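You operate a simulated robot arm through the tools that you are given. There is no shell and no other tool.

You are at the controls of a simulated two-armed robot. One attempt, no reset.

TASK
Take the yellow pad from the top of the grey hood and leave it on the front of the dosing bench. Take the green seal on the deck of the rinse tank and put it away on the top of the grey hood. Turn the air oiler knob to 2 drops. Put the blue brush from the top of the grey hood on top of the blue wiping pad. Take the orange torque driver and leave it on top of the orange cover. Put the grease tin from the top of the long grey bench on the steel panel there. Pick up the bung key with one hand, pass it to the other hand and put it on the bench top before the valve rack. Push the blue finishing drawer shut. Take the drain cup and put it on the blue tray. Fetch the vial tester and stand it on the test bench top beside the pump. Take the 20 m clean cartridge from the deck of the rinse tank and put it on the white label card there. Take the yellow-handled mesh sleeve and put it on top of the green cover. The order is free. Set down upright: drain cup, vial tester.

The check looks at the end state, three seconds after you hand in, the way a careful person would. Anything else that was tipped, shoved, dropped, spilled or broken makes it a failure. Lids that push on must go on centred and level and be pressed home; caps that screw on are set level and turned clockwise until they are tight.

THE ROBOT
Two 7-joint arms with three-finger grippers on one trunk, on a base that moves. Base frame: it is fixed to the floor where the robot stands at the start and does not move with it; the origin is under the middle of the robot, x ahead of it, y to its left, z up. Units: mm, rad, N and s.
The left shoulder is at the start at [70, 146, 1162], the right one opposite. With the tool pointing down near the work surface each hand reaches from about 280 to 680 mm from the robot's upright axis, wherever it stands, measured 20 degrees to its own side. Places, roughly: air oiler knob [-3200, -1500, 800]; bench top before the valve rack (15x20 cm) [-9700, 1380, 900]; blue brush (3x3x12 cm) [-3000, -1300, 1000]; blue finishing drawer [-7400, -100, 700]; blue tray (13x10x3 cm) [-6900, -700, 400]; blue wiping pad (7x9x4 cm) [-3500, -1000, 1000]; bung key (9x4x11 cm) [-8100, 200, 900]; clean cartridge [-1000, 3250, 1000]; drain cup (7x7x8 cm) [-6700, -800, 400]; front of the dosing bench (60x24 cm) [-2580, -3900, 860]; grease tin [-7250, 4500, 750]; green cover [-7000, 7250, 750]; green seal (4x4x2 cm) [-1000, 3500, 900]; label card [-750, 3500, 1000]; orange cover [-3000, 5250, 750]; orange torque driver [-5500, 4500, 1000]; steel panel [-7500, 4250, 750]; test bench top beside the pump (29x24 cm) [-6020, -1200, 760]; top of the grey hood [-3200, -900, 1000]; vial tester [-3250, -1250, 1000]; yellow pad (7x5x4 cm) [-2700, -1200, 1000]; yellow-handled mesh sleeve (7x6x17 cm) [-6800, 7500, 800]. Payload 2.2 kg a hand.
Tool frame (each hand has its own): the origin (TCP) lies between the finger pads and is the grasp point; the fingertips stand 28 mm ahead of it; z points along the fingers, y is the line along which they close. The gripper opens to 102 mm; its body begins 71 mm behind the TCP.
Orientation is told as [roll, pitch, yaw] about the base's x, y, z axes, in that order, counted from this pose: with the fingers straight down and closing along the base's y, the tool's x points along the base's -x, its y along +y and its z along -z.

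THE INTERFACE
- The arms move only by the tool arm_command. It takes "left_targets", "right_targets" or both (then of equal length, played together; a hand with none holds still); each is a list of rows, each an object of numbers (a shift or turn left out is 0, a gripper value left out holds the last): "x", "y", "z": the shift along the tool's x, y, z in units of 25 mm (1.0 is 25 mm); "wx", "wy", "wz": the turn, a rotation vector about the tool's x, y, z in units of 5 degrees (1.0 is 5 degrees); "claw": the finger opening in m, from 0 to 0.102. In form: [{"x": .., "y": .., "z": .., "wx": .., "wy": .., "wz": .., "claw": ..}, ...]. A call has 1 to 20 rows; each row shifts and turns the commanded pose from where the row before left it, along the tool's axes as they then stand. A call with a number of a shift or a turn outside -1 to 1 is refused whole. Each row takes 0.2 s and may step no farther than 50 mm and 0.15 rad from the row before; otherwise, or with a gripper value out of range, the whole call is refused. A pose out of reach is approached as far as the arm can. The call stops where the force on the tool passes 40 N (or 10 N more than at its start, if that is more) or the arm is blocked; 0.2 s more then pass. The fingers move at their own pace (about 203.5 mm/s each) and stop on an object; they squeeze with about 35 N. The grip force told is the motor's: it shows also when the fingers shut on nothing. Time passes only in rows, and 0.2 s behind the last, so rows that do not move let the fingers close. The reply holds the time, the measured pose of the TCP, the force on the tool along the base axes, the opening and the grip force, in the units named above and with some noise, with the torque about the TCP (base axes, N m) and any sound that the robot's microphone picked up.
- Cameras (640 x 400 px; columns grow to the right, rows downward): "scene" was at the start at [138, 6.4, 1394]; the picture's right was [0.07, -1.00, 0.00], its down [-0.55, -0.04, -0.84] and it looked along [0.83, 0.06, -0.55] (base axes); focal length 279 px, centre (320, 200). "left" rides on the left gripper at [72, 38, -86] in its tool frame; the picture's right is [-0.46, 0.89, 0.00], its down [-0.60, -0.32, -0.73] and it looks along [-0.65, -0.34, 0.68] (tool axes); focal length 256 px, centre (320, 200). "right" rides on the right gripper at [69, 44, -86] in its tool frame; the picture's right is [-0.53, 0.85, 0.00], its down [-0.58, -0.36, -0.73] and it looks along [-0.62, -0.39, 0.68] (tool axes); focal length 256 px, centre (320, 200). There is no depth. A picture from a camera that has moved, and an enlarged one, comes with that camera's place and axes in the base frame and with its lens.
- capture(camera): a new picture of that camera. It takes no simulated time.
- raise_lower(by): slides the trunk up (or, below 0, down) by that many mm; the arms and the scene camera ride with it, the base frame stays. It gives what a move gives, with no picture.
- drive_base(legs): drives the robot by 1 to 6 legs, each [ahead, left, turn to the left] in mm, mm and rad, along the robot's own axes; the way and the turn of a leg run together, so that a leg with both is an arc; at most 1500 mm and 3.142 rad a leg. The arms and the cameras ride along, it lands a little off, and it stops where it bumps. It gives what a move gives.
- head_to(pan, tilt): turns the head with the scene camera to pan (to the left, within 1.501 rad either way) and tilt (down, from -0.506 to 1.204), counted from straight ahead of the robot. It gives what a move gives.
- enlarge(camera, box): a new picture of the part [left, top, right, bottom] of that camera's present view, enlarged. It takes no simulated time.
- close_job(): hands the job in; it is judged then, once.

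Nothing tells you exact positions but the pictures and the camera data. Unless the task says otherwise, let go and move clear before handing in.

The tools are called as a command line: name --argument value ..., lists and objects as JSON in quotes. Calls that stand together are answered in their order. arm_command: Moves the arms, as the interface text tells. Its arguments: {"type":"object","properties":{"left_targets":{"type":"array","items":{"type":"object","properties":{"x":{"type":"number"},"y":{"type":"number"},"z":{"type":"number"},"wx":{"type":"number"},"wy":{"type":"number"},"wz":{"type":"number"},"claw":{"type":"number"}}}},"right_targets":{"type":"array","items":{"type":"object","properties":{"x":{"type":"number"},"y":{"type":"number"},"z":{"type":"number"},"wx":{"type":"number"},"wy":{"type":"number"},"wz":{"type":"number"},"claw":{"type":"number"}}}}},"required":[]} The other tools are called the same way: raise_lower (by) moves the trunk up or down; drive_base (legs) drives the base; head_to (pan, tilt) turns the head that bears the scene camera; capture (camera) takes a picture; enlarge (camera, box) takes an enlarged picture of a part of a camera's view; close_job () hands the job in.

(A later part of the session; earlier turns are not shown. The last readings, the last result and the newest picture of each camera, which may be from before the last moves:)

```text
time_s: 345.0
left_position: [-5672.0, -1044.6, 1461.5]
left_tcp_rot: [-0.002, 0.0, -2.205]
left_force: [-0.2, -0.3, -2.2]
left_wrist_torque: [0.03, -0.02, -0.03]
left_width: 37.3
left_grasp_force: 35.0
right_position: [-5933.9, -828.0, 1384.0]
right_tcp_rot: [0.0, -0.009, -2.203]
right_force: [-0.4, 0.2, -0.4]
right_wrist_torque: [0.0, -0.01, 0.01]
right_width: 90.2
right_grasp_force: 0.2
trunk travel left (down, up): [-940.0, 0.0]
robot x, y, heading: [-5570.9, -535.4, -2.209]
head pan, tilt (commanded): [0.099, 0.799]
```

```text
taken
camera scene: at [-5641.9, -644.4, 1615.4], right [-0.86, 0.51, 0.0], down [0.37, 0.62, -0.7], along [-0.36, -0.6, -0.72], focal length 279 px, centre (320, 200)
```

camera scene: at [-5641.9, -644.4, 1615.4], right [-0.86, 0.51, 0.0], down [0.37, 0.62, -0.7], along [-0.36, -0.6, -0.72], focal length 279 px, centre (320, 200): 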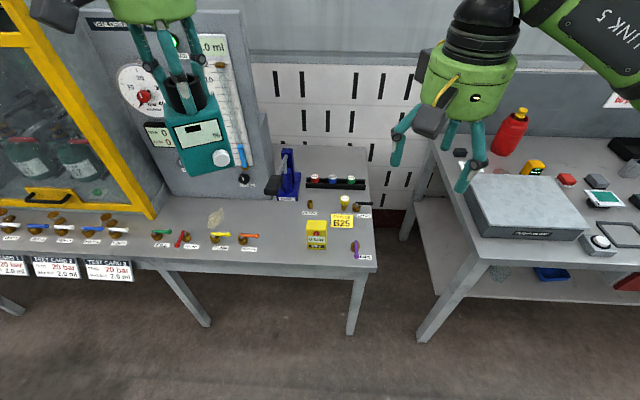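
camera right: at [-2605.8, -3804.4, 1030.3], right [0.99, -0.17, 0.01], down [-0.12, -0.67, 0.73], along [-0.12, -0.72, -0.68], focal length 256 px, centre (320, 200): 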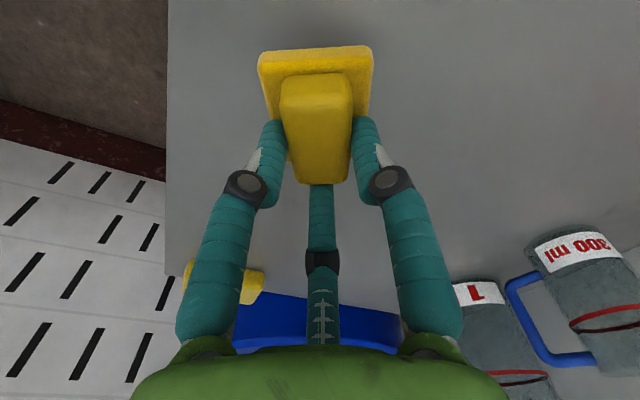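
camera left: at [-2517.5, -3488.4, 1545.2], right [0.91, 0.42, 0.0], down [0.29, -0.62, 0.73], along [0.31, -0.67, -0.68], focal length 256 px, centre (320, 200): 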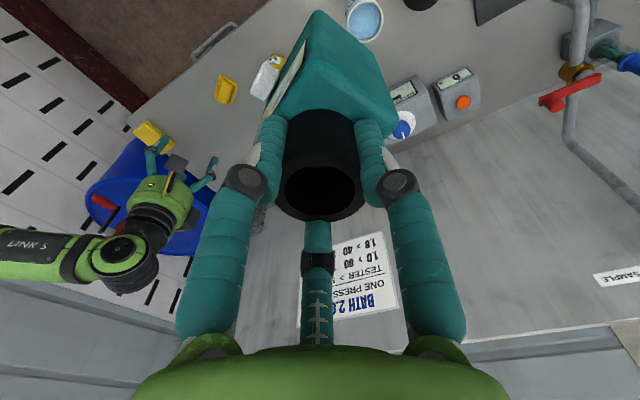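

I enlarge the zone beside the pump to find a free spot for the tester.

enlarge --camera "scene" --box '[230, 150, 390, 280]'

```text
3.08 times, centred on (310, 215) of scene
camera zoom: at [-5641.9, -644.4, 1615.4], right [-0.86, 0.51, 0.0], down [0.37, 0.62, -0.7], along [-0.36, -0.6, -0.72], focal length 860 px, centre (351, 154)
```

zoom: 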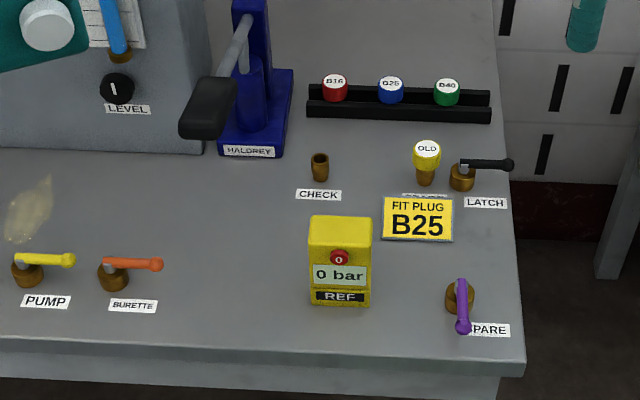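

The best free spot is behind the yellow REF box, between it and the CHECK plug: about (-5979, -1242). I drive 260 ahead and 60 right.

drive_base --legs '[[260, -60, 0]]'

head_to --pan 0.1 --tilt 1.0

capture --camera "scene"

enlarge --camera "scene" --box '[220, 60, 420, 220]'

```text
time_s: 346.9
left_position: [-5870.8, -1213.3, 1462.3]
left_tcp_rot: [-0.006, -0.005, -2.205]
left_force: [0.4, 0.3, -2.6]
left_wrist_torque: [-0.01, 0.0, 0.0]
left_width: 37.1
left_grasp_force: 34.9
right_position: [-6131.8, -998.9, 1386.0]
right_tcp_rot: [0.001, -0.016, -2.205]
right_force: [-0.2, 1.3, 0.8]
right_wrist_torque: [-0.06, 0.06, -0.02]
right_width: 90.2
right_grasp_force: 0.1
trunk travel left (down, up): [-940.0, 0.0]
robot x, y, heading: [-5771.3, -705.4, -2.205]
head pan, tilt (commanded): [0.099, 0.799]
```

```text
time_s: 347.7
left_position: [-5872.0, -1218.0, 1461.8]
left_tcp_rot: [-0.004, -0.004, -2.204]
left_force: [0.3, 0.1, -3.2]
left_wrist_torque: [-0.01, 0.0, 0.02]
left_width: 37.2
left_grasp_force: 35.0
right_position: [-6134.4, -1001.0, 1386.0]
right_tcp_rot: [-0.001, -0.01, -2.205]
right_force: [-0.5, -0.6, -0.6]
right_wrist_torque: [0.0, 0.0, 0.02]
right_width: 89.9
right_grasp_force: 0.1
trunk travel left (down, up): [-940.0, 0.0]
robot x, y, heading: [-5770.9, -709.1, -2.21]
head pan, tilt (commanded): [0.099, 1.0]
```

```text
taken
camera scene: at [-5836.9, -808.1, 1600.4], right [-0.86, 0.51, 0.0], down [0.43, 0.72, -0.54], along [-0.28, -0.47, -0.84], focal length 279 px, centre (320, 200)
```

scene: 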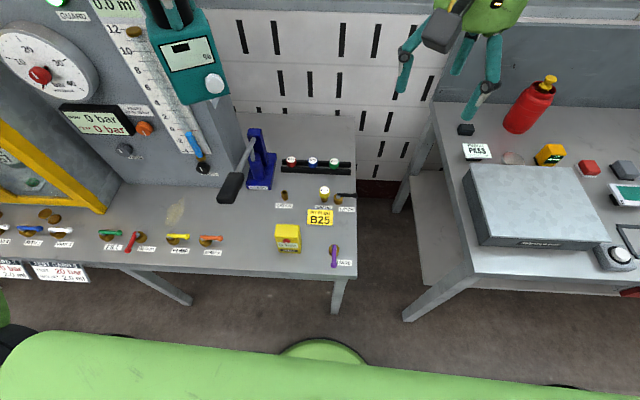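

```text
2.50 times, centred on (320, 140) of scene
camera zoom: at [-5836.9, -808.1, 1600.4], right [-0.86, 0.51, 0.0], down [0.43, 0.72, -0.54], along [-0.28, -0.47, -0.84], focal length 699 px, centre (320, 350)
```

zoom: 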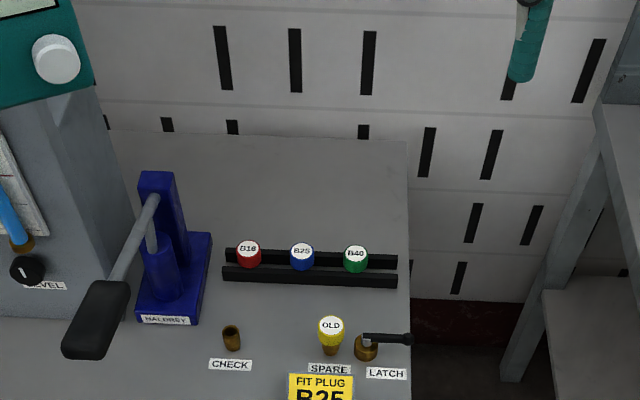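

enlarge --camera "scene" --box '[230, 170, 370, 280]'

```text
3.64 times, centred on (300, 225) of scene
camera zoom: at [-5836.9, -808.1, 1600.4], right [-0.86, 0.51, 0.0], down [0.43, 0.72, -0.54], along [-0.28, -0.47, -0.84], focal length 1016 px, centre (393, 109)
```

zoom: 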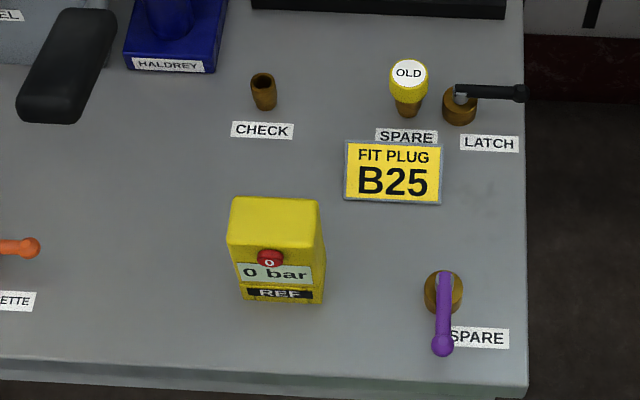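

The free pocket behind REF is about 120 mm deep. I move the tester above it (at height), and lower the trunk 150 mm for reach.

arm_command --left_targets '[{"x": -0.95, "y": -0.74}, {"x": -0.95, "y": -0.74}, {"x": -0.95, "y": -0.74}, {"x": -0.94, "y": -0.73}, {}]'

raise_lower --by -150

arm_command --left_targets '[{"z": 1}, {"z": 1}, {"z": 1}, {"z": 1}, {"z": 1}, {"z": 1}, {"z": 1}, {"z": 1}, {"z": 1}, {"z": 1}, {}]'

capture --camera "scene"

enlarge --camera "scene" --box '[200, 60, 400, 220]'

capture --camera "left"

```text
time_s: 348.9
left_position: [-5988.2, -1249.3, 1461.4]
left_tcp_rot: [-0.003, -0.002, -2.207]
left_force: [-0.3, 0.4, -2.4]
left_wrist_torque: [-0.01, 0.03, 0.0]
left_width: 37.2
left_grasp_force: 35.1
right_position: [-6135.1, -1001.8, 1384.8]
right_tcp_rot: [-0.002, -0.009, -2.204]
right_force: [1.3, 0.5, 0.5]
right_wrist_torque: [-0.03, 0.02, 0.04]
right_width: 89.7
right_grasp_force: 0.1
trunk travel left (down, up): [-940.0, 0.0]
robot x, y, heading: [-5767.6, -706.9, -2.202]
head pan, tilt (commanded): [0.099, 1.0]
```

```text
time_s: 350.6
left_position: [-5988.1, -1249.3, 1312.9]
left_tcp_rot: [-0.003, -0.004, -2.205]
left_force: [-0.5, -0.4, -2.6]
left_wrist_torque: [-0.01, 0.02, 0.02]
left_width: 37.0
left_grasp_force: 35.2
right_position: [-6136.5, -1002.0, 1235.0]
right_tcp_rot: [0.001, -0.01, -2.204]
right_force: [-0.9, -0.2, 0.1]
right_wrist_torque: [-0.02, 0.0, 0.01]
right_width: 89.8
right_grasp_force: 0.0
trunk travel left (down, up): [-790.0, 150.0]
robot x, y, heading: [-5773.6, -709.6, -2.208]
head pan, tilt (commanded): [0.099, 1.0]
```

```text
time_s: 353.0
left_position: [-5988.9, -1248.7, 1062.0]
left_tcp_rot: [-0.004, -0.005, -2.204]
left_force: [-0.3, 0.2, -2.9]
left_wrist_torque: [-0.04, -0.01, -0.01]
left_width: 37.2
left_grasp_force: 34.8
right_position: [-6135.4, -1001.8, 1235.2]
right_tcp_rot: [0.001, -0.01, -2.206]
right_force: [-0.1, 0.4, 0.2]
right_wrist_torque: [0.01, 0.01, -0.01]
right_width: 90.0
right_grasp_force: 0.1
trunk travel left (down, up): [-790.0, 150.0]
robot x, y, heading: [-5771.1, -707.3, -2.206]
head pan, tilt (commanded): [0.099, 1.0]
```

```text
taken
camera scene: at [-5837.8, -808.7, 1450.2], right [-0.86, 0.51, 0.0], down [0.43, 0.72, -0.54], along [-0.28, -0.46, -0.84], focal length 279 px, centre (320, 200)
```

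scene: 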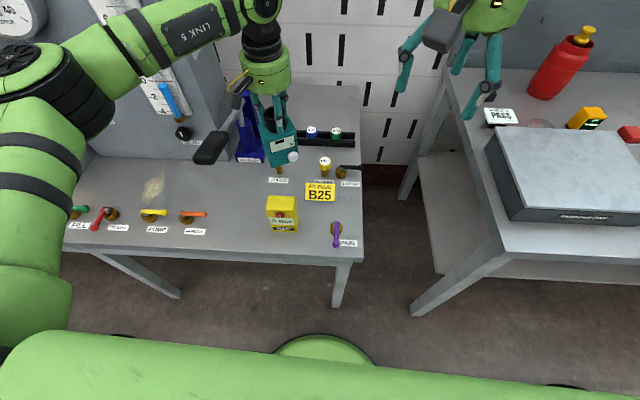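

```text
2.50 times, centred on (300, 140) of scene
camera zoom: at [-5837.8, -808.7, 1450.2], right [-0.86, 0.51, 0.0], down [0.43, 0.72, -0.54], along [-0.28, -0.46, -0.84], focal length 699 px, centre (370, 350)
```

zoom: 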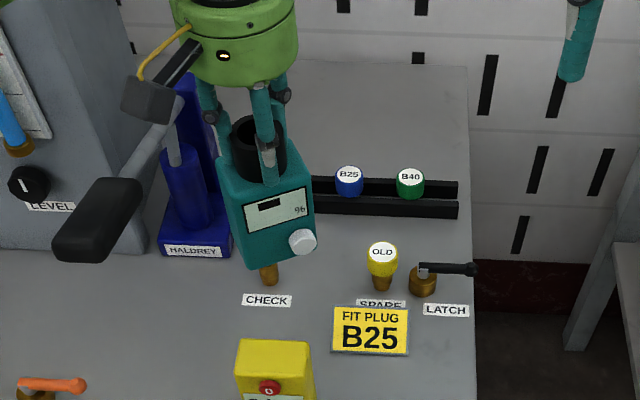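

```text
taken
camera left: at [-5916.7, -1212.5, 1146.6], right [0.44, -0.9, 0.0], down [-0.61, -0.3, 0.73], along [-0.66, -0.32, -0.68], focal length 256 px, centre (320, 200)
```

left: 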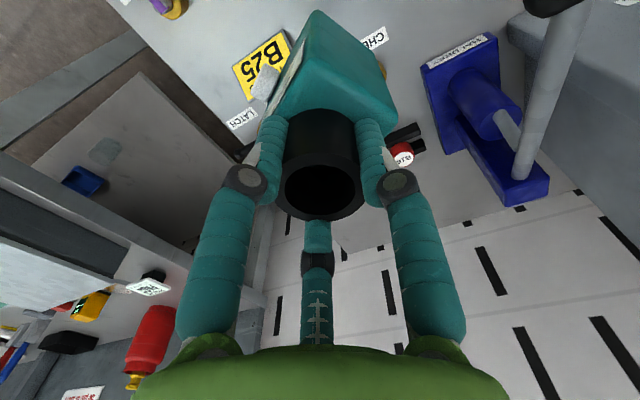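

The tester hangs slightly swung forward, so its base sits ~20 mm ahead of the tube. I shift back 37 mm and left 17 mm and lower further, then check.

arm_command --left_targets '[{"x": 0.74, "y": 0.34}, {"x": 0.74, "y": 0.34}, {"z": 0.9}, {"z": 0.9}, {"z": 0.9}, {"z": 0.9}, {}]'

enlarge --camera "scene" --box '[200, 80, 380, 240]'

capture --camera "left"

```text
time_s: 354.6
left_position: [-5953.6, -1229.3, 972.9]
left_tcp_rot: [-0.004, -0.004, -2.204]
left_force: [0.8, -0.4, -3.0]
left_wrist_torque: [0.01, 0.0, 0.02]
left_width: 36.9
left_grasp_force: 34.5
right_position: [-6135.2, -1002.4, 1233.8]
right_tcp_rot: [-0.001, -0.009, -2.206]
right_force: [0.3, 0.3, -0.5]
right_wrist_torque: [0.03, -0.01, 0.0]
right_width: 90.2
right_grasp_force: 0.2
trunk travel left (down, up): [-790.0, 150.0]
robot x, y, heading: [-5769.7, -709.1, -2.206]
head pan, tilt (commanded): [0.099, 1.0]
```

```text
2.50 times, centred on (290, 160) of scene
camera zoom: at [-5837.8, -808.8, 1450.2], right [-0.86, 0.51, 0.0], down [0.43, 0.72, -0.54], along [-0.28, -0.46, -0.84], focal length 699 px, centre (395, 300)
```

zoom: 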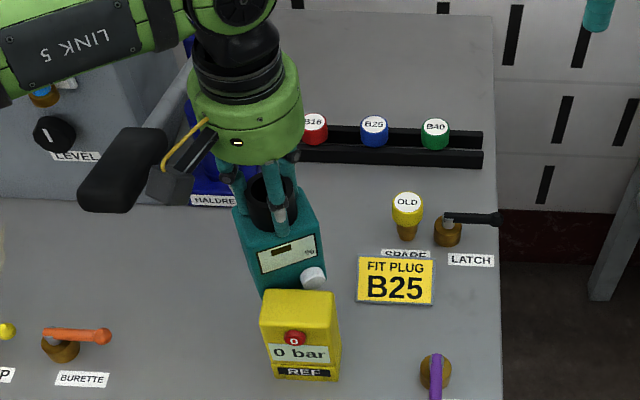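

```text
taken
camera left: at [-5881.3, -1192.9, 1056.6], right [0.44, -0.9, 0.0], down [-0.61, -0.3, 0.73], along [-0.66, -0.32, -0.68], focal length 256 px, centre (320, 200)
```

left: 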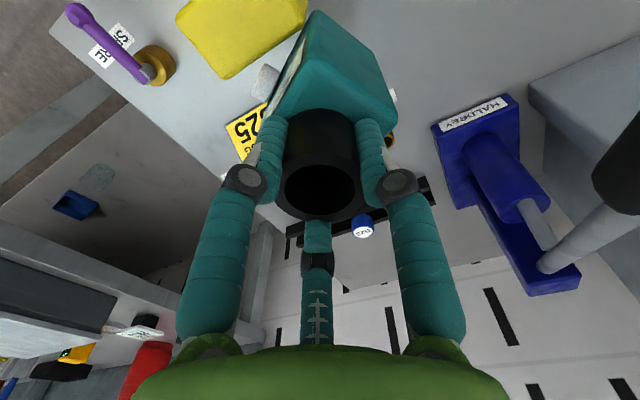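

Before going lower I need to know the tester's tilt, since upright it must clear the REF box. I enlarge it strongly.

enlarge --camera "scene" --box '[250, 130, 330, 210]'

enlarge --camera "left" --box '[220, 0, 420, 220]'

```text
5.00 times, centred on (290, 170) of scene
camera zoom: at [-5837.8, -808.8, 1450.2], right [-0.86, 0.51, 0.0], down [0.43, 0.72, -0.54], along [-0.28, -0.46, -0.84], focal length 1397 px, centre (470, 350)
```

zoom: 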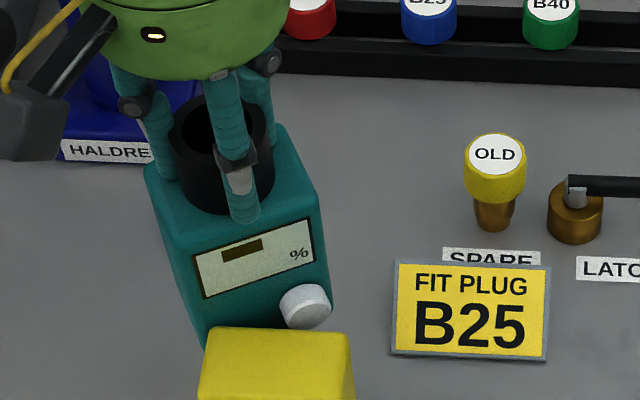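

```text
1.82 times, centred on (320, 110) of left
camera zoom: at [-5881.3, -1192.9, 1056.6], right [0.44, -0.9, 0.0], down [-0.61, -0.3, 0.73], along [-0.66, -0.32, -0.68], focal length 465 px, centre (320, 364)
```

zoom: 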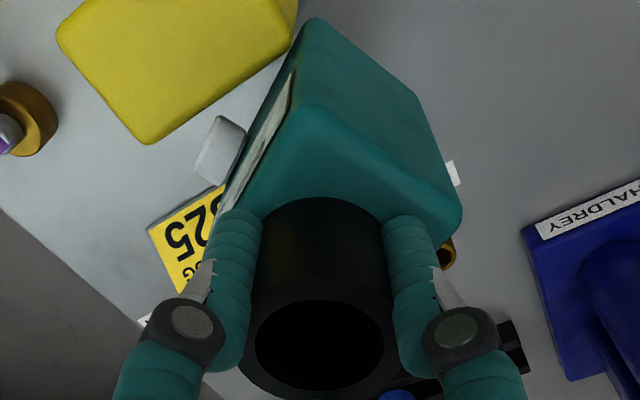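

Measured in the wrist view the tester is actually aligned with the tool axis (just yawed ~26°), and its footprint clears REF and CHECK. I shift 8 mm ahead and lower to near contact.

arm_command --left_targets '[{"x": -0.32, "y": 0.08}, {"z": 0.6}, {"z": 0.6}, {"z": 0.6}, {"z": 0.3}, {}]'

enlarge --camera "left" --box '[220, 0, 420, 220]'

enlarge --camera "scene" --box '[210, 100, 370, 240]'

```text
time_s: 356.0
left_position: [-5958.5, -1236.1, 918.5]
left_tcp_rot: [-0.004, -0.002, -2.205]
left_force: [0.4, 1.0, -2.7]
left_wrist_torque: [0.03, -0.04, -0.01]
left_width: 37.1
left_grasp_force: 35.0
right_position: [-6135.1, -1002.9, 1235.1]
right_tcp_rot: [0.0, -0.01, -2.203]
right_force: [0.7, 0.1, -0.9]
right_wrist_torque: [-0.04, -0.04, 0.02]
right_width: 90.1
right_grasp_force: 0.1
trunk travel left (down, up): [-790.0, 150.0]
robot x, y, heading: [-5774.6, -706.2, -2.211]
head pan, tilt (commanded): [0.099, 1.0]
```

```text
1.82 times, centred on (320, 110) of left
camera zoom: at [-5884.9, -1200.5, 1003.7], right [0.44, -0.9, 0.0], down [-0.61, -0.3, 0.73], along [-0.66, -0.32, -0.68], focal length 465 px, centre (320, 364)
```

zoom: 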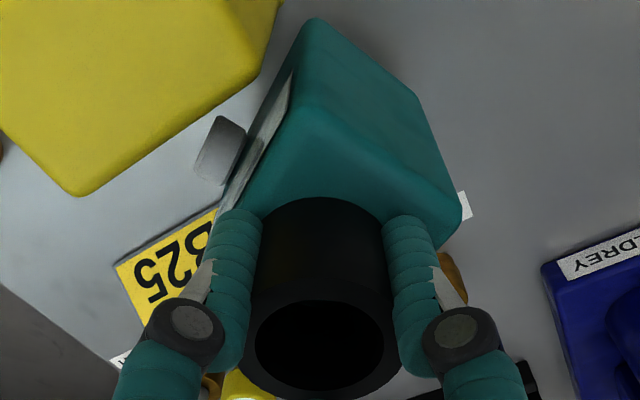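

```text
2.86 times, centred on (290, 170) of scene
camera zoom: at [-5837.8, -808.8, 1450.2], right [-0.86, 0.51, 0.0], down [0.43, 0.72, -0.54], along [-0.28, -0.46, -0.84], focal length 798 px, centre (406, 286)
```

zoom: 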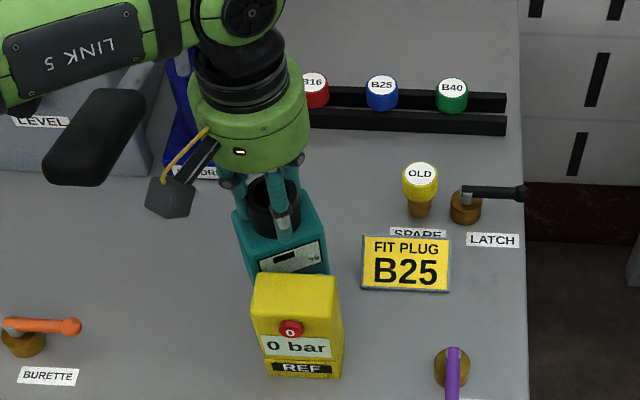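

arm_command --left_targets '[{"z": 0.2}, {"z": 0.12}, {"z": 0.1}, {"z": 0.1}, {}]'

```text
time_s: 357.2
left_position: [-5957.7, -1237.6, 907.7]
left_tcp_rot: [-0.004, -0.003, -2.206]
left_force: [0.2, 0.4, -2.7]
left_wrist_torque: [0.0, -0.05, 0.04]
left_width: 37.3
left_grasp_force: 34.9
right_position: [-6135.1, -1001.9, 1235.1]
right_tcp_rot: [-0.001, -0.011, -2.205]
right_force: [0.2, 0.2, -0.4]
right_wrist_torque: [0.0, 0.03, -0.01]
right_width: 89.8
right_grasp_force: 0.0
trunk travel left (down, up): [-790.0, 150.0]
robot x, y, heading: [-5770.8, -706.9, -2.203]
head pan, tilt (commanded): [0.099, 1.0]
```

arm_command --left_targets '[{"z": 0.08}, {"z": 0.08}, {"z": 0.08}, {"z": 0.08}, {}]'

```text
time_s: 358.4
left_position: [-5957.1, -1238.2, 898.1]
left_tcp_rot: [-0.004, -0.002, -2.203]
left_force: [-0.2, -0.2, -3.1]
left_wrist_torque: [-0.02, -0.04, -0.01]
left_width: 37.1
left_grasp_force: 34.9
right_position: [-6136.0, -1001.8, 1235.1]
right_tcp_rot: [0.0, -0.012, -2.204]
right_force: [0.5, -0.4, -0.3]
right_wrist_torque: [0.01, 0.0, 0.0]
right_width: 90.1
right_grasp_force: 0.1
trunk travel left (down, up): [-790.0, 150.0]
robot x, y, heading: [-5773.1, -706.5, -2.204]
head pan, tilt (commanded): [0.099, 1.0]
```

arm_command --left_targets '[{"z": 0.08}, {"z": 0.08}, {"z": 0.08}, {"z": 0.08}, {}]'

enlarge --camera "left" --box '[220, 0, 420, 220]'

```text
time_s: 359.6
left_position: [-5957.7, -1237.9, 890.5]
left_tcp_rot: [-0.005, -0.003, -2.205]
left_force: [-0.1, -0.4, -2.5]
left_wrist_torque: [0.0, 0.04, -0.01]
left_width: 37.2
left_grasp_force: 34.8
right_position: [-6135.3, -1002.7, 1234.4]
right_tcp_rot: [0.001, -0.009, -2.205]
right_force: [1.6, -1.4, -1.1]
right_wrist_torque: [-0.04, 0.0, -0.05]
right_width: 90.0
right_grasp_force: 0.1
trunk travel left (down, up): [-790.0, 150.0]
robot x, y, heading: [-5767.9, -712.2, -2.209]
head pan, tilt (commanded): [0.099, 1.0]
```

```text
1.82 times, centred on (320, 110) of left
camera zoom: at [-5884.9, -1201.2, 974.5], right [0.44, -0.9, 0.0], down [-0.61, -0.3, 0.73], along [-0.66, -0.32, -0.68], focal length 465 px, centre (320, 364)
```

zoom: 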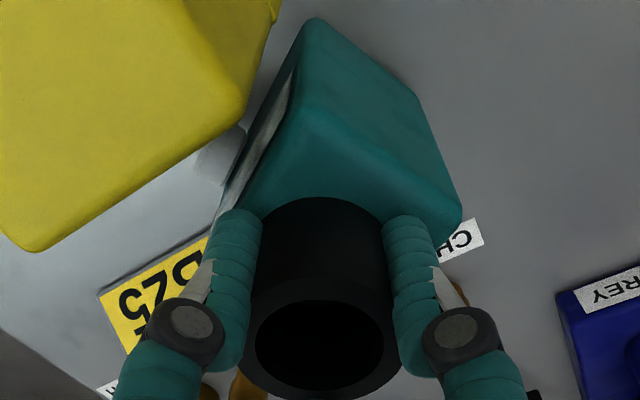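

Gap to REF is about 18 mm. I continue down in small steps.

arm_command --left_targets '[{"z": 0.1}, {"z": 0.1}, {"z": 0.1}, {"z": 0.1}, {}]'

```text
time_s: 360.9
left_position: [-5959.8, -1240.8, 888.7]
left_tcp_rot: [-0.007, -0.017, -2.203]
left_force: [5.7, 3.2, 17.9]
left_wrist_torque: [0.07, -0.47, 0.09]
left_width: 37.5
left_grasp_force: 34.7
right_position: [-6134.1, -1000.6, 1234.3]
right_tcp_rot: [0.004, -0.012, -2.204]
right_force: [0.0, 0.0, 0.2]
right_wrist_torque: [0.03, -0.03, -0.01]
right_width: 90.1
right_grasp_force: 0.0
trunk travel left (down, up): [-790.0, 150.0]
robot x, y, heading: [-5770.1, -709.0, -2.207]
head pan, tilt (commanded): [0.099, 1.0]
stopped in row 5 (left hand): the force on the tool passed its limit at 40 N (the readings are from after the stop); the commanded pose is now the measured one
```

Contact. I check whether it is standing on the bench or touching something else.

enlarge --camera "left" --box '[220, 0, 420, 220]'

enlarge --camera "scene" --box '[230, 120, 350, 240]'

```text
1.82 times, centred on (320, 110) of left
camera zoom: at [-5886.3, -1202.3, 970.9], right [0.44, -0.9, 0.0], down [-0.6, -0.29, 0.74], along [-0.67, -0.33, -0.67], focal length 465 px, centre (320, 364)
```

zoom: 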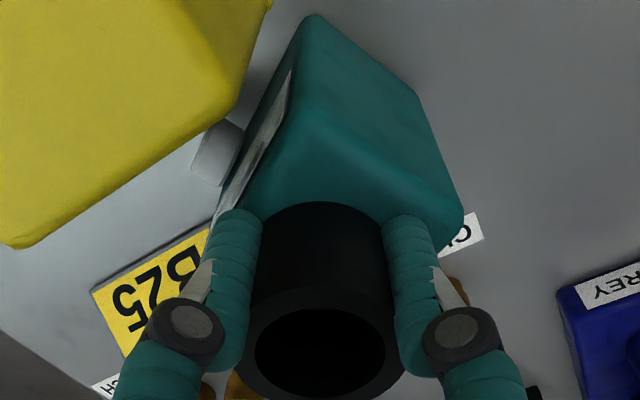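

```text
3.33 times, centred on (290, 180) of scene
camera zoom: at [-5836.7, -806.4, 1450.1], right [-0.86, 0.51, 0.0], down [0.43, 0.72, -0.54], along [-0.28, -0.47, -0.84], focal length 932 px, centre (420, 267)
```

zoom: 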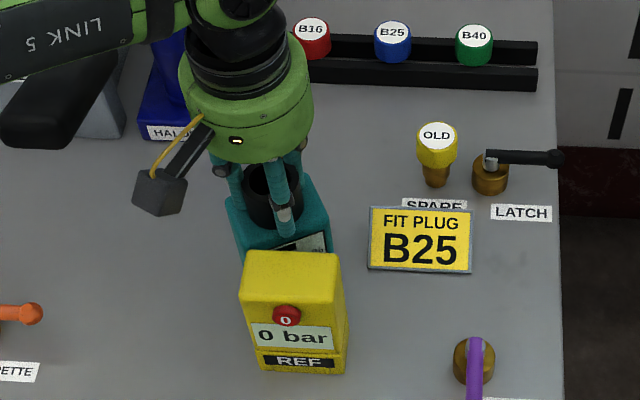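

It stands on the bench, REF untouched. I relax, open just to 54 mm (REF is near), and rise straight up.

arm_command --left_targets '[{"z": -0.06}, {"claw": 0.044}, {"claw": 0.05}, {"claw": 0.054}, {}, {}]'

enlarge --camera "left" --box '[220, 0, 420, 220]'

```text
time_s: 362.3
left_position: [-5958.9, -1239.6, 887.2]
left_tcp_rot: [-0.006, -0.013, -2.204]
left_force: [0.0, 0.7, 5.4]
left_wrist_torque: [0.0, -0.14, 0.02]
left_width: 54.8
left_grasp_force: 0.0
right_position: [-6135.7, -1001.0, 1236.2]
right_tcp_rot: [0.001, -0.011, -2.205]
right_force: [-0.3, 0.0, 0.1]
right_wrist_torque: [0.01, 0.01, -0.01]
right_width: 90.0
right_grasp_force: 0.1
trunk travel left (down, up): [-790.0, 150.0]
robot x, y, heading: [-5769.8, -711.7, -2.201]
head pan, tilt (commanded): [0.099, 1.0]
```

```text
1.82 times, centred on (320, 110) of left
camera zoom: at [-5885.6, -1202.9, 969.6], right [0.44, -0.9, 0.0], down [-0.6, -0.29, 0.74], along [-0.66, -0.33, -0.67], focal length 465 px, centre (320, 364)
```

zoom: 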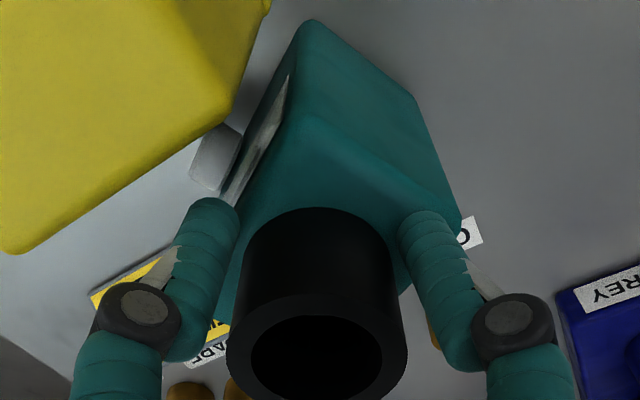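

arm_command --left_targets '[{"z": -0.2}, {"z": -0.4}, {"z": -0.8}, {"z": -1}, {"z": -1}, {"z": -1}, {"z": -1}, {"z": -1}, {"z": -1}, {"z": -1}, {"z": -1}, {"z": -1}, {}]'

enlarge --camera "scene" --box '[210, 100, 370, 240]'

```text
time_s: 365.1
left_position: [-5957.4, -1238.4, 1145.9]
left_tcp_rot: [-0.005, -0.011, -2.205]
left_force: [0.6, 0.2, 0.2]
left_wrist_torque: [-0.03, -0.02, -0.01]
left_width: 54.0
left_grasp_force: 0.0
right_position: [-6136.0, -1002.2, 1235.2]
right_tcp_rot: [-0.001, -0.01, -2.205]
right_force: [0.2, 0.4, 0.1]
right_wrist_torque: [-0.01, 0.0, 0.0]
right_width: 90.1
right_grasp_force: 0.0
trunk travel left (down, up): [-790.0, 150.0]
robot x, y, heading: [-5774.3, -712.5, -2.207]
head pan, tilt (commanded): [0.099, 1.0]
```

```text
2.86 times, centred on (290, 170) of scene
camera zoom: at [-5837.7, -808.8, 1450.2], right [-0.86, 0.51, 0.0], down [0.43, 0.72, -0.54], along [-0.28, -0.46, -0.84], focal length 798 px, centre (406, 286)
```

zoom: 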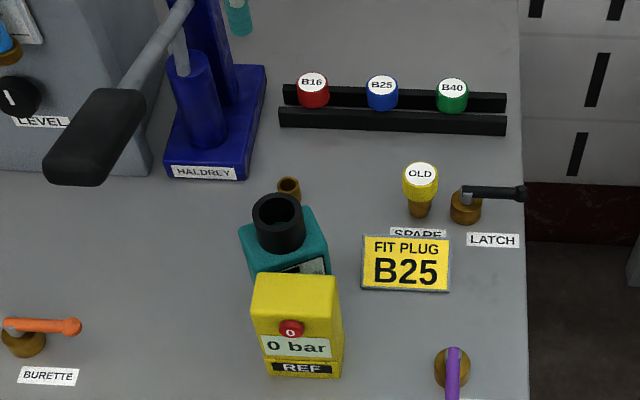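

The tester stands upright beside the pump. Next the drain cup and blue tray on the low shelf of the neighbouring bench: I back off, strafe right and lower the trunk to look.

arm_command --left_targets '[{"z": -1}, {"z": -1}, {"z": -1}, {"z": -1}, {"z": -1, "x": 1}, {"z": -1, "x": 1}, {"x": 1, "claw": 0.09}, {"x": 1}]'

drive_base --legs '[[-350, 0, 0], [0, -800, 0]]'

raise_lower --by -500

head_to --pan 0.0 --tilt 0.5

capture --camera "scene"

```text
time_s: 366.9
left_position: [-5896.2, -1154.3, 1295.7]
left_tcp_rot: [-0.005, -0.011, -2.205]
left_force: [-0.2, -0.4, 0.1]
left_wrist_torque: [0.04, 0.04, -0.01]
left_width: 89.8
left_grasp_force: 0.0
right_position: [-6135.2, -1002.3, 1235.9]
right_tcp_rot: [0.0, -0.011, -2.201]
right_force: [0.0, -0.3, 0.4]
right_wrist_torque: [-0.01, 0.0, 0.0]
right_width: 90.1
right_grasp_force: 0.0
trunk travel left (down, up): [-790.0, 150.0]
robot x, y, heading: [-5770.8, -707.6, -2.203]
head pan, tilt (commanded): [0.099, 1.0]
```

```text
time_s: 373.1
left_position: [-6329.1, -412.0, 1293.8]
left_tcp_rot: [-0.007, -0.012, -2.193]
left_force: [-0.4, 1.1, 0.5]
left_wrist_torque: [0.02, 0.01, 0.0]
left_width: 89.9
left_grasp_force: 0.1
right_position: [-6570.7, -260.8, 1234.3]
right_tcp_rot: [0.0, -0.011, -2.192]
right_force: [0.5, -1.1, 0.1]
right_wrist_torque: [0.04, -0.02, 0.01]
right_width: 90.0
right_grasp_force: 0.0
trunk travel left (down, up): [-790.0, 150.0]
robot x, y, heading: [-6208.6, 38.8, -2.192]
head pan, tilt (commanded): [0.099, 1.0]
```

```text
refused: -500 is not a number from -400 to 400
```

```text
time_s: 374.0
left_position: [-6330.6, -409.8, 1295.7]
left_tcp_rot: [-0.005, -0.012, -2.191]
left_force: [0.5, 0.6, -0.1]
left_wrist_torque: [0.03, 0.02, 0.03]
left_width: 89.9
left_grasp_force: 0.0
right_position: [-6571.2, -258.4, 1235.9]
right_tcp_rot: [0.0, -0.011, -2.191]
right_force: [-0.3, -0.2, -0.4]
right_wrist_torque: [-0.01, 0.02, 0.01]
right_width: 89.9
right_grasp_force: 0.0
trunk travel left (down, up): [-790.0, 150.0]
robot x, y, heading: [-6209.9, 38.6, -2.195]
head pan, tilt (commanded): [0.0, 0.499]
```

```text
taken
camera scene: at [-6293.7, -76.3, 1491.3], right [-0.81, 0.58, 0.0], down [0.28, 0.39, -0.88], along [-0.51, -0.71, -0.48], focal length 279 px, centre (320, 200)
```

scene: 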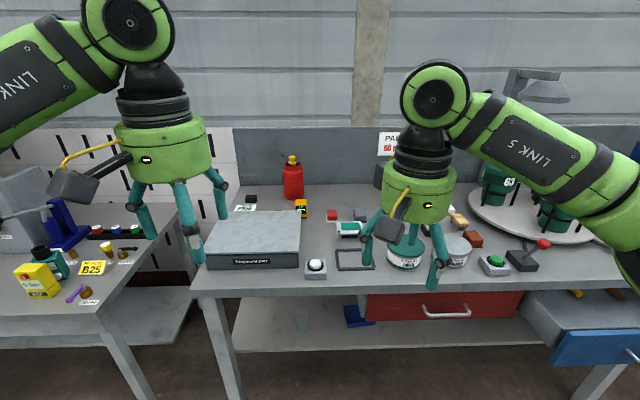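

The finishing bench with red and blue drawers is ahead, and something blue lies on the low shelf. I lower the trunk for a view beneath.

raise_lower --by -400

capture --camera "scene"

```text
time_s: 377.8
left_position: [-6331.0, -411.9, 894.9]
left_tcp_rot: [-0.005, -0.011, -2.191]
left_force: [-0.5, 0.2, -1.3]
left_wrist_torque: [0.03, 0.03, -0.03]
left_width: 89.8
left_grasp_force: 0.1
right_position: [-6570.7, -260.1, 835.1]
right_tcp_rot: [0.002, -0.01, -2.193]
right_force: [0.1, 0.4, -0.3]
right_wrist_torque: [0.01, 0.03, 0.01]
right_width: 90.1
right_grasp_force: 0.0
trunk travel left (down, up): [-390.0, 550.0]
robot x, y, heading: [-6213.3, 38.8, -2.194]
head pan, tilt (commanded): [0.0, 0.499]
```

```text
taken
camera scene: at [-6293.5, -76.3, 1091.4], right [-0.81, 0.58, 0.0], down [0.28, 0.39, -0.88], along [-0.51, -0.71, -0.48], focal length 279 px, centre (320, 200)
```

scene: 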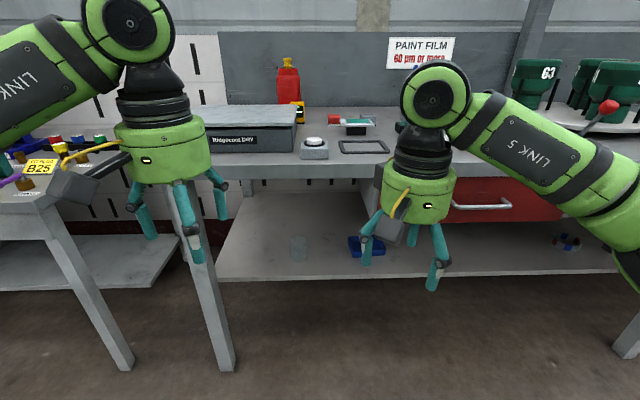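

On the low shelf I see a clear cup at left and a blue tray to its right. I enlarge to inspect them and the space above.

enlarge --camera "scene" --box '[240, 170, 440, 295]'

```text
3.20 times, centred on (340, 232) of scene
camera zoom: at [-6293.5, -76.3, 1091.4], right [-0.81, 0.58, 0.0], down [0.28, 0.39, -0.88], along [-0.51, -0.71, -0.48], focal length 894 px, centre (256, 96)
```

zoom: 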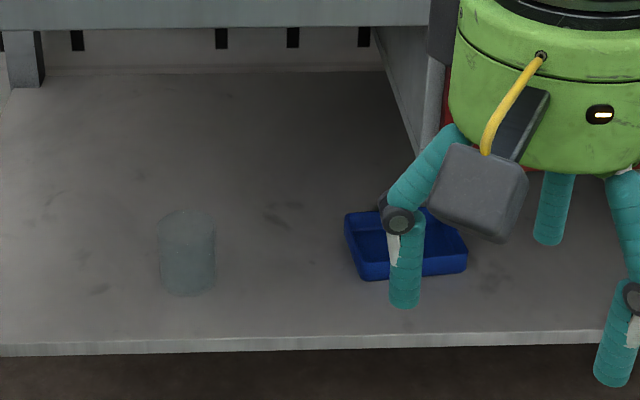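

I prepare the right hand for a level reach under the bench: first turn it 90° clockwise to see if the wrist allows it.

arm_command --right_targets '[{"wz": 1}, {"wz": 1}, {"wz": 1}, {"wz": 1}, {"wz": 1}, {"wz": 1}, {"wz": 1}, {"wz": 1}, {"wz": 1}, {"wz": 1}, {"wz": 1}, {"wz": 1}, {"wz": 1}, {"wz": 1}, {"wz": 1}, {"wz": 1}, {"wz": 1}, {"wz": 1}, {}]'

```text
time_s: 381.8
left_position: [-6330.2, -411.0, 895.4]
left_tcp_rot: [-0.005, -0.012, -2.192]
left_force: [-0.1, 0.5, -0.4]
left_wrist_torque: [0.02, -0.02, -0.01]
left_width: 89.8
left_grasp_force: 0.0
right_position: [-6570.1, -260.0, 834.7]
right_tcp_rot: [0.011, 0.001, 2.519]
right_force: [-0.3, 0.0, -0.3]
right_wrist_torque: [0.01, 0.01, 0.0]
right_width: 90.0
right_grasp_force: 0.0
trunk travel left (down, up): [-390.0, 550.0]
robot x, y, heading: [-6210.3, 37.4, -2.193]
head pan, tilt (commanded): [0.0, 0.499]
```

The wrist allows it. I move the hand ahead and down, then pitch it forward 70°.

arm_command --right_targets '[{"y": 1, "z": 0.5}, {"y": 1, "z": 1}, {"y": 1, "z": 1}, {"y": 1, "z": 1}, {"y": 1, "z": 1}, {"y": 0.6, "z": 1}, {"z": 1}, {"z": 1}, {}]'

arm_command --right_targets '[{"wx": -1}, {"wx": -1}, {"wx": -1}, {"wx": -1}, {"wx": -1}, {"wx": -1}, {"wx": -1}, {"wx": -1}, {"wx": -1}, {"wx": -1}, {"wx": -1}, {"wx": -1}, {"wx": -1}, {"wx": -1}, {}]'

capture --camera "right"

capture --camera "scene"

```text
time_s: 383.8
left_position: [-6331.3, -409.9, 894.1]
left_tcp_rot: [-0.004, -0.011, -2.193]
left_force: [-0.8, 0.1, 0.0]
left_wrist_torque: [0.01, -0.02, 0.0]
left_width: 90.1
left_grasp_force: 0.0
right_position: [-6652.1, -374.4, 649.8]
right_tcp_rot: [0.009, -0.002, 2.521]
right_force: [0.0, -0.3, 0.2]
right_wrist_torque: [0.01, 0.03, 0.0]
right_width: 89.8
right_grasp_force: 0.1
trunk travel left (down, up): [-390.0, 550.0]
robot x, y, heading: [-6206.8, 35.8, -2.193]
head pan, tilt (commanded): [0.0, 0.499]
```

```text
time_s: 387.0
left_position: [-6330.0, -409.8, 893.5]
left_tcp_rot: [-0.008, -0.013, -2.193]
left_force: [0.7, -0.9, 0.5]
left_wrist_torque: [0.0, 0.05, -0.01]
left_width: 90.2
left_grasp_force: 0.0
right_position: [-6641.8, -383.9, 660.5]
right_tcp_rot: [1.228, -0.004, 2.513]
right_force: [0.6, 0.2, 0.9]
right_wrist_torque: [0.03, 0.02, 0.0]
right_width: 89.9
right_grasp_force: 0.1
right hand out of reach, approached as far as the arm can: row 14
trunk travel left (down, up): [-390.0, 550.0]
robot x, y, heading: [-6210.6, 38.1, -2.198]
head pan, tilt (commanded): [0.0, 0.499]
```

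```text
taken
camera right: at [-6544.8, -373.2, 730.8], right [-0.6, 0.08, 0.8], down [0.01, 1.0, -0.1], along [-0.8, -0.05, -0.6], focal length 256 px, centre (320, 200)
```

right: 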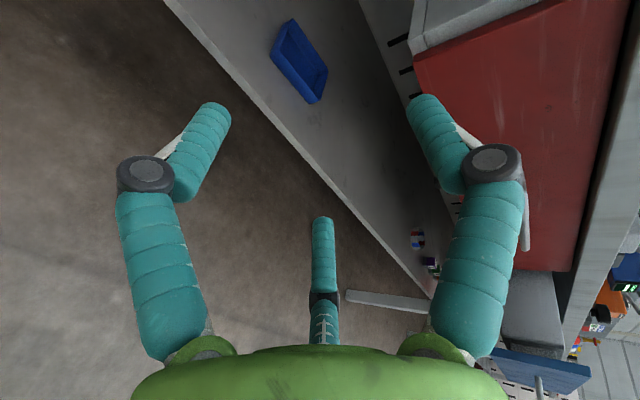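

```text
taken
camera scene: at [-6292.2, -76.7, 1091.5], right [-0.81, 0.58, 0.0], down [0.28, 0.39, -0.88], along [-0.51, -0.71, -0.48], focal length 279 px, centre (320, 200)
```

scene: 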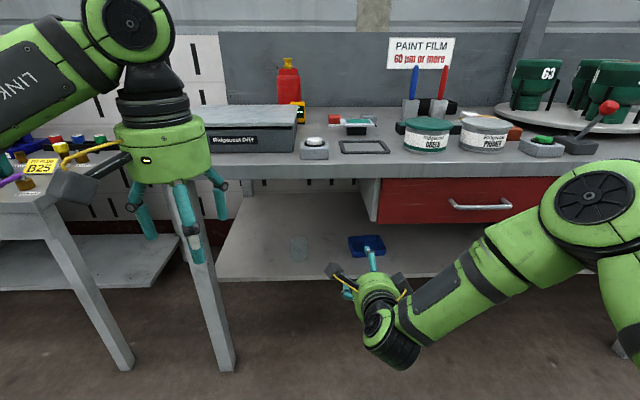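

The pitch works. I lower the trunk 200 mm (raising and retracting the left hand meanwhile) and look again for exact cup and tray positions.

arm_command --left_targets '[{"x": 1, "z": -1}, {"x": 1, "z": -1}, {"x": 1, "z": -1}, {"z": -1}, {"z": -1}, {"z": -1}, {"z": -1}, {"z": -1}]'

raise_lower --by -200

head_to --pan 0.0 --tilt 0.35

capture --camera "scene"

enlarge --camera "scene" --box '[240, 150, 440, 275]'

```text
time_s: 388.8
left_position: [-6291.7, -352.0, 1074.9]
left_tcp_rot: [-0.008, -0.014, -2.194]
left_force: [-0.5, 0.7, -0.4]
left_wrist_torque: [-0.03, -0.03, 0.0]
left_width: 90.0
left_grasp_force: 0.0
left hand out of reach, approached as far as the arm can: row 8
right_position: [-6641.6, -385.0, 658.4]
right_tcp_rot: [1.226, -0.001, 2.511]
right_force: [0.2, 0.1, 0.0]
right_wrist_torque: [0.01, -0.01, -0.01]
right_width: 90.0
right_grasp_force: 0.2
trunk travel left (down, up): [-390.0, 550.0]
robot x, y, heading: [-6211.1, 36.0, -2.197]
head pan, tilt (commanded): [0.0, 0.499]
```

```text
time_s: 391.0
left_position: [-6290.3, -351.7, 874.2]
left_tcp_rot: [-0.006, -0.014, -2.193]
left_force: [0.8, 0.2, -0.5]
left_wrist_torque: [0.02, -0.01, 0.0]
left_width: 89.9
left_grasp_force: 0.0
right_position: [-6640.9, -385.1, 459.9]
right_tcp_rot: [1.224, -0.003, 2.51]
right_force: [0.3, -0.2, -0.2]
right_wrist_torque: [0.03, -0.03, -0.03]
right_width: 90.0
right_grasp_force: 0.0
trunk travel left (down, up): [-190.0, 750.0]
robot x, y, heading: [-6209.7, 40.2, -2.194]
head pan, tilt (commanded): [0.0, 0.499]
```

```text
time_s: 391.7
left_position: [-6290.7, -351.9, 875.5]
left_tcp_rot: [-0.007, -0.012, -2.192]
left_force: [-0.2, -0.2, 0.6]
left_wrist_torque: [0.0, 0.03, 0.03]
left_width: 89.8
left_grasp_force: 0.0
right_position: [-6641.9, -384.3, 459.7]
right_tcp_rot: [1.225, 0.001, 2.512]
right_force: [-0.3, 0.7, -0.4]
right_wrist_torque: [0.0, 0.02, -0.02]
right_width: 89.9
right_grasp_force: 0.0
trunk travel left (down, up): [-190.0, 750.0]
robot x, y, heading: [-6208.8, 40.6, -2.198]
head pan, tilt (commanded): [0.0, 0.351]
```

```text
taken
camera scene: at [-6294.8, -78.1, 905.0], right [-0.81, 0.58, 0.0], down [0.2, 0.28, -0.94], along [-0.55, -0.76, -0.34], focal length 279 px, centre (320, 200)
```

scene: 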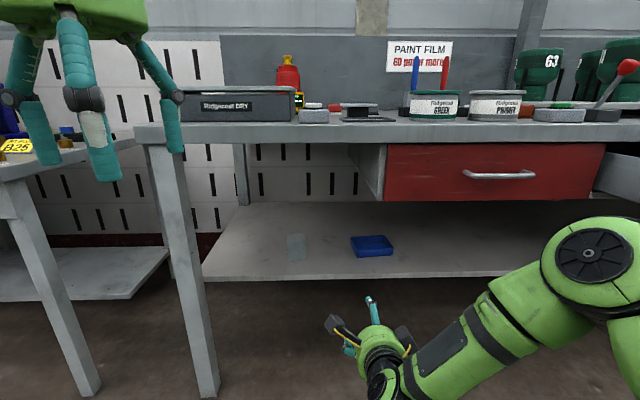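

```text
3.20 times, centred on (340, 212) of scene
camera zoom: at [-6294.8, -78.1, 905.0], right [-0.81, 0.58, 0.0], down [0.2, 0.28, -0.94], along [-0.55, -0.76, -0.34], focal length 894 px, centre (256, 160)
```

zoom: 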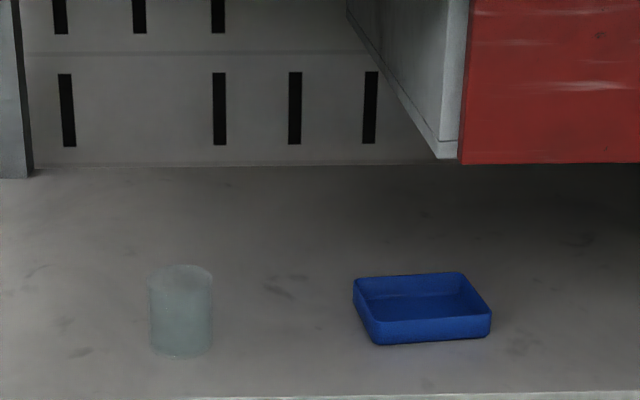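

Cup base ≈ (-6706, -785), shelf z≈397, tray ≈ (-6962, -687). I drive 200 ahead and 180 left so the right hand faces the cup.

drive_base --legs '[[200, 180, 0]]'

capture --camera "right"

capture --camera "scene"

```text
time_s: 393.6
left_position: [-6267.7, -617.4, 874.1]
left_tcp_rot: [-0.006, -0.014, -2.201]
left_force: [0.2, -0.2, 0.4]
left_wrist_torque: [-0.03, 0.02, -0.01]
left_width: 90.1
left_grasp_force: 0.1
right_position: [-6618.1, -648.8, 458.6]
right_tcp_rot: [1.226, -0.003, 2.506]
right_force: [0.0, -0.7, -0.3]
right_wrist_torque: [0.02, 0.0, -0.04]
right_width: 90.2
right_grasp_force: 0.0
trunk travel left (down, up): [-190.0, 750.0]
robot x, y, heading: [-6181.0, -227.4, -2.201]
head pan, tilt (commanded): [0.0, 0.351]
```

```text
taken
camera right: at [-6521.9, -638.0, 529.8], right [-0.6, 0.09, 0.8], down [0.02, 1.0, -0.09], along [-0.8, -0.04, -0.6], focal length 256 px, centre (320, 200)
```

right: 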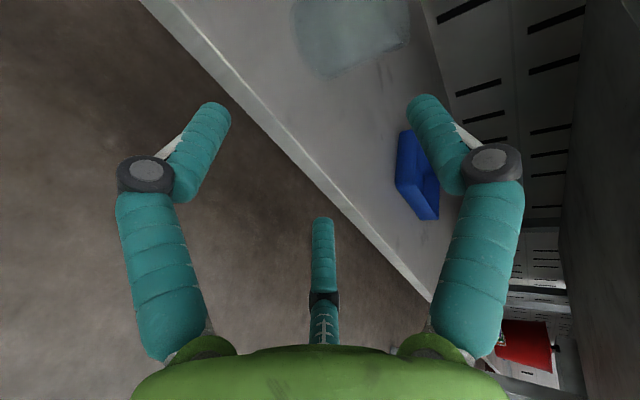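

```text
taken
camera scene: at [-6269.3, -344.9, 905.0], right [-0.81, 0.59, 0.0], down [0.2, 0.28, -0.94], along [-0.55, -0.76, -0.34], focal length 279 px, centre (320, 200)
```

scene: 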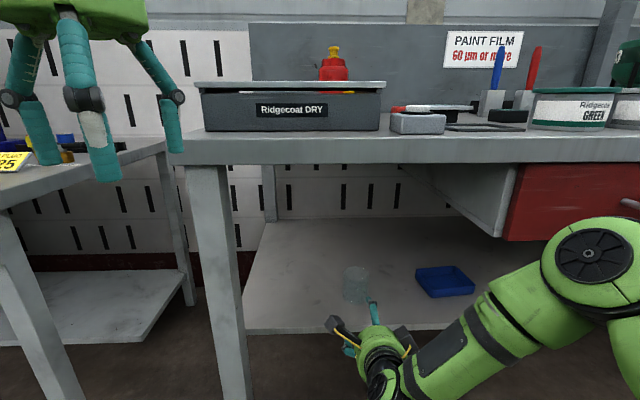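

enlarge --camera "scene" --box '[310, 230, 490, 350]'

```text
3.33 times, centred on (400, 290) of scene
camera zoom: at [-6269.3, -344.9, 905.0], right [-0.81, 0.59, 0.0], down [0.2, 0.28, -0.94], along [-0.55, -0.76, -0.34], focal length 932 px, centre (53, -100)
```

zoom: 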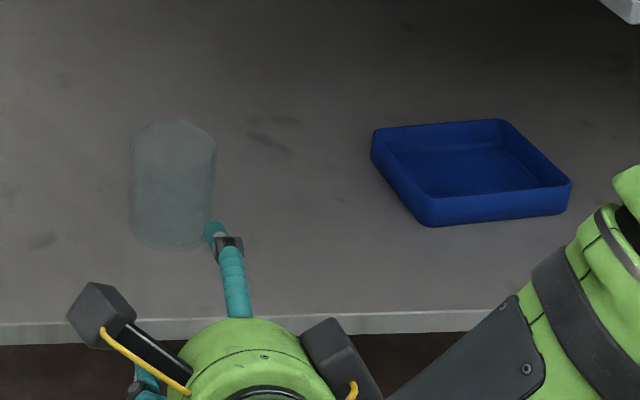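

The cup is at (-6706, -784). I advance the open hand about 100 mm toward it and check alignment.

arm_command --right_targets '[{"z": 0.947, "y": 0.397, "x": 0.053}, {"z": 0.947, "y": 0.397, "x": 0.053}, {"z": 0.947, "y": 0.397, "x": 0.053}, {"z": 0.947, "y": 0.397, "x": 0.053}, {}]'

capture --camera "right"

enlarge --camera "scene" --box '[310, 210, 490, 330]'

```text
time_s: 394.8
left_position: [-6267.3, -618.2, 874.0]
left_tcp_rot: [-0.007, -0.017, -2.199]
left_force: [0.4, -0.2, 0.3]
left_wrist_torque: [0.01, 0.05, 0.01]
left_width: 90.0
left_grasp_force: 0.1
right_position: [-6674.9, -736.9, 463.9]
right_tcp_rot: [1.226, -0.004, 2.505]
right_force: [1.6, 0.0, -0.1]
right_wrist_torque: [-0.03, 0.02, 0.04]
right_width: 89.8
right_grasp_force: 0.1
trunk travel left (down, up): [-190.0, 750.0]
robot x, y, heading: [-6184.8, -227.4, -2.2]
head pan, tilt (commanded): [0.0, 0.351]
```

```text
taken
camera right: at [-6578.5, -725.6, 534.6], right [-0.6, 0.09, 0.8], down [0.02, 1.0, -0.09], along [-0.8, -0.04, -0.6], focal length 256 px, centre (320, 200)
```

right: 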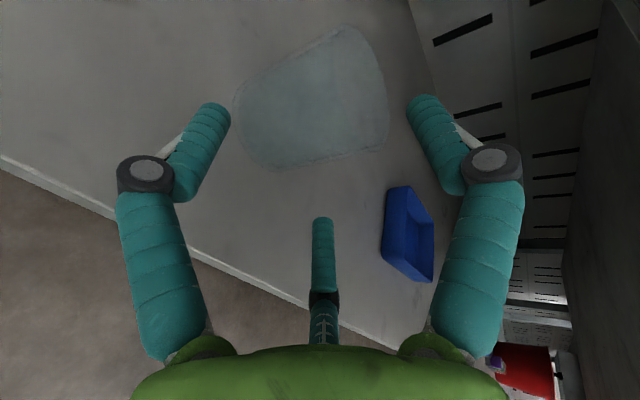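

```text
3.33 times, centred on (400, 270) of scene
camera zoom: at [-6269.3, -344.7, 905.1], right [-0.81, 0.59, 0.0], down [0.2, 0.28, -0.94], along [-0.55, -0.76, -0.34], focal length 932 px, centre (53, -33)
```

zoom: 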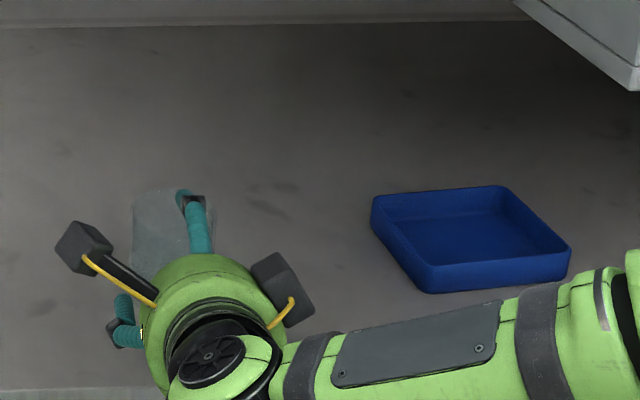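

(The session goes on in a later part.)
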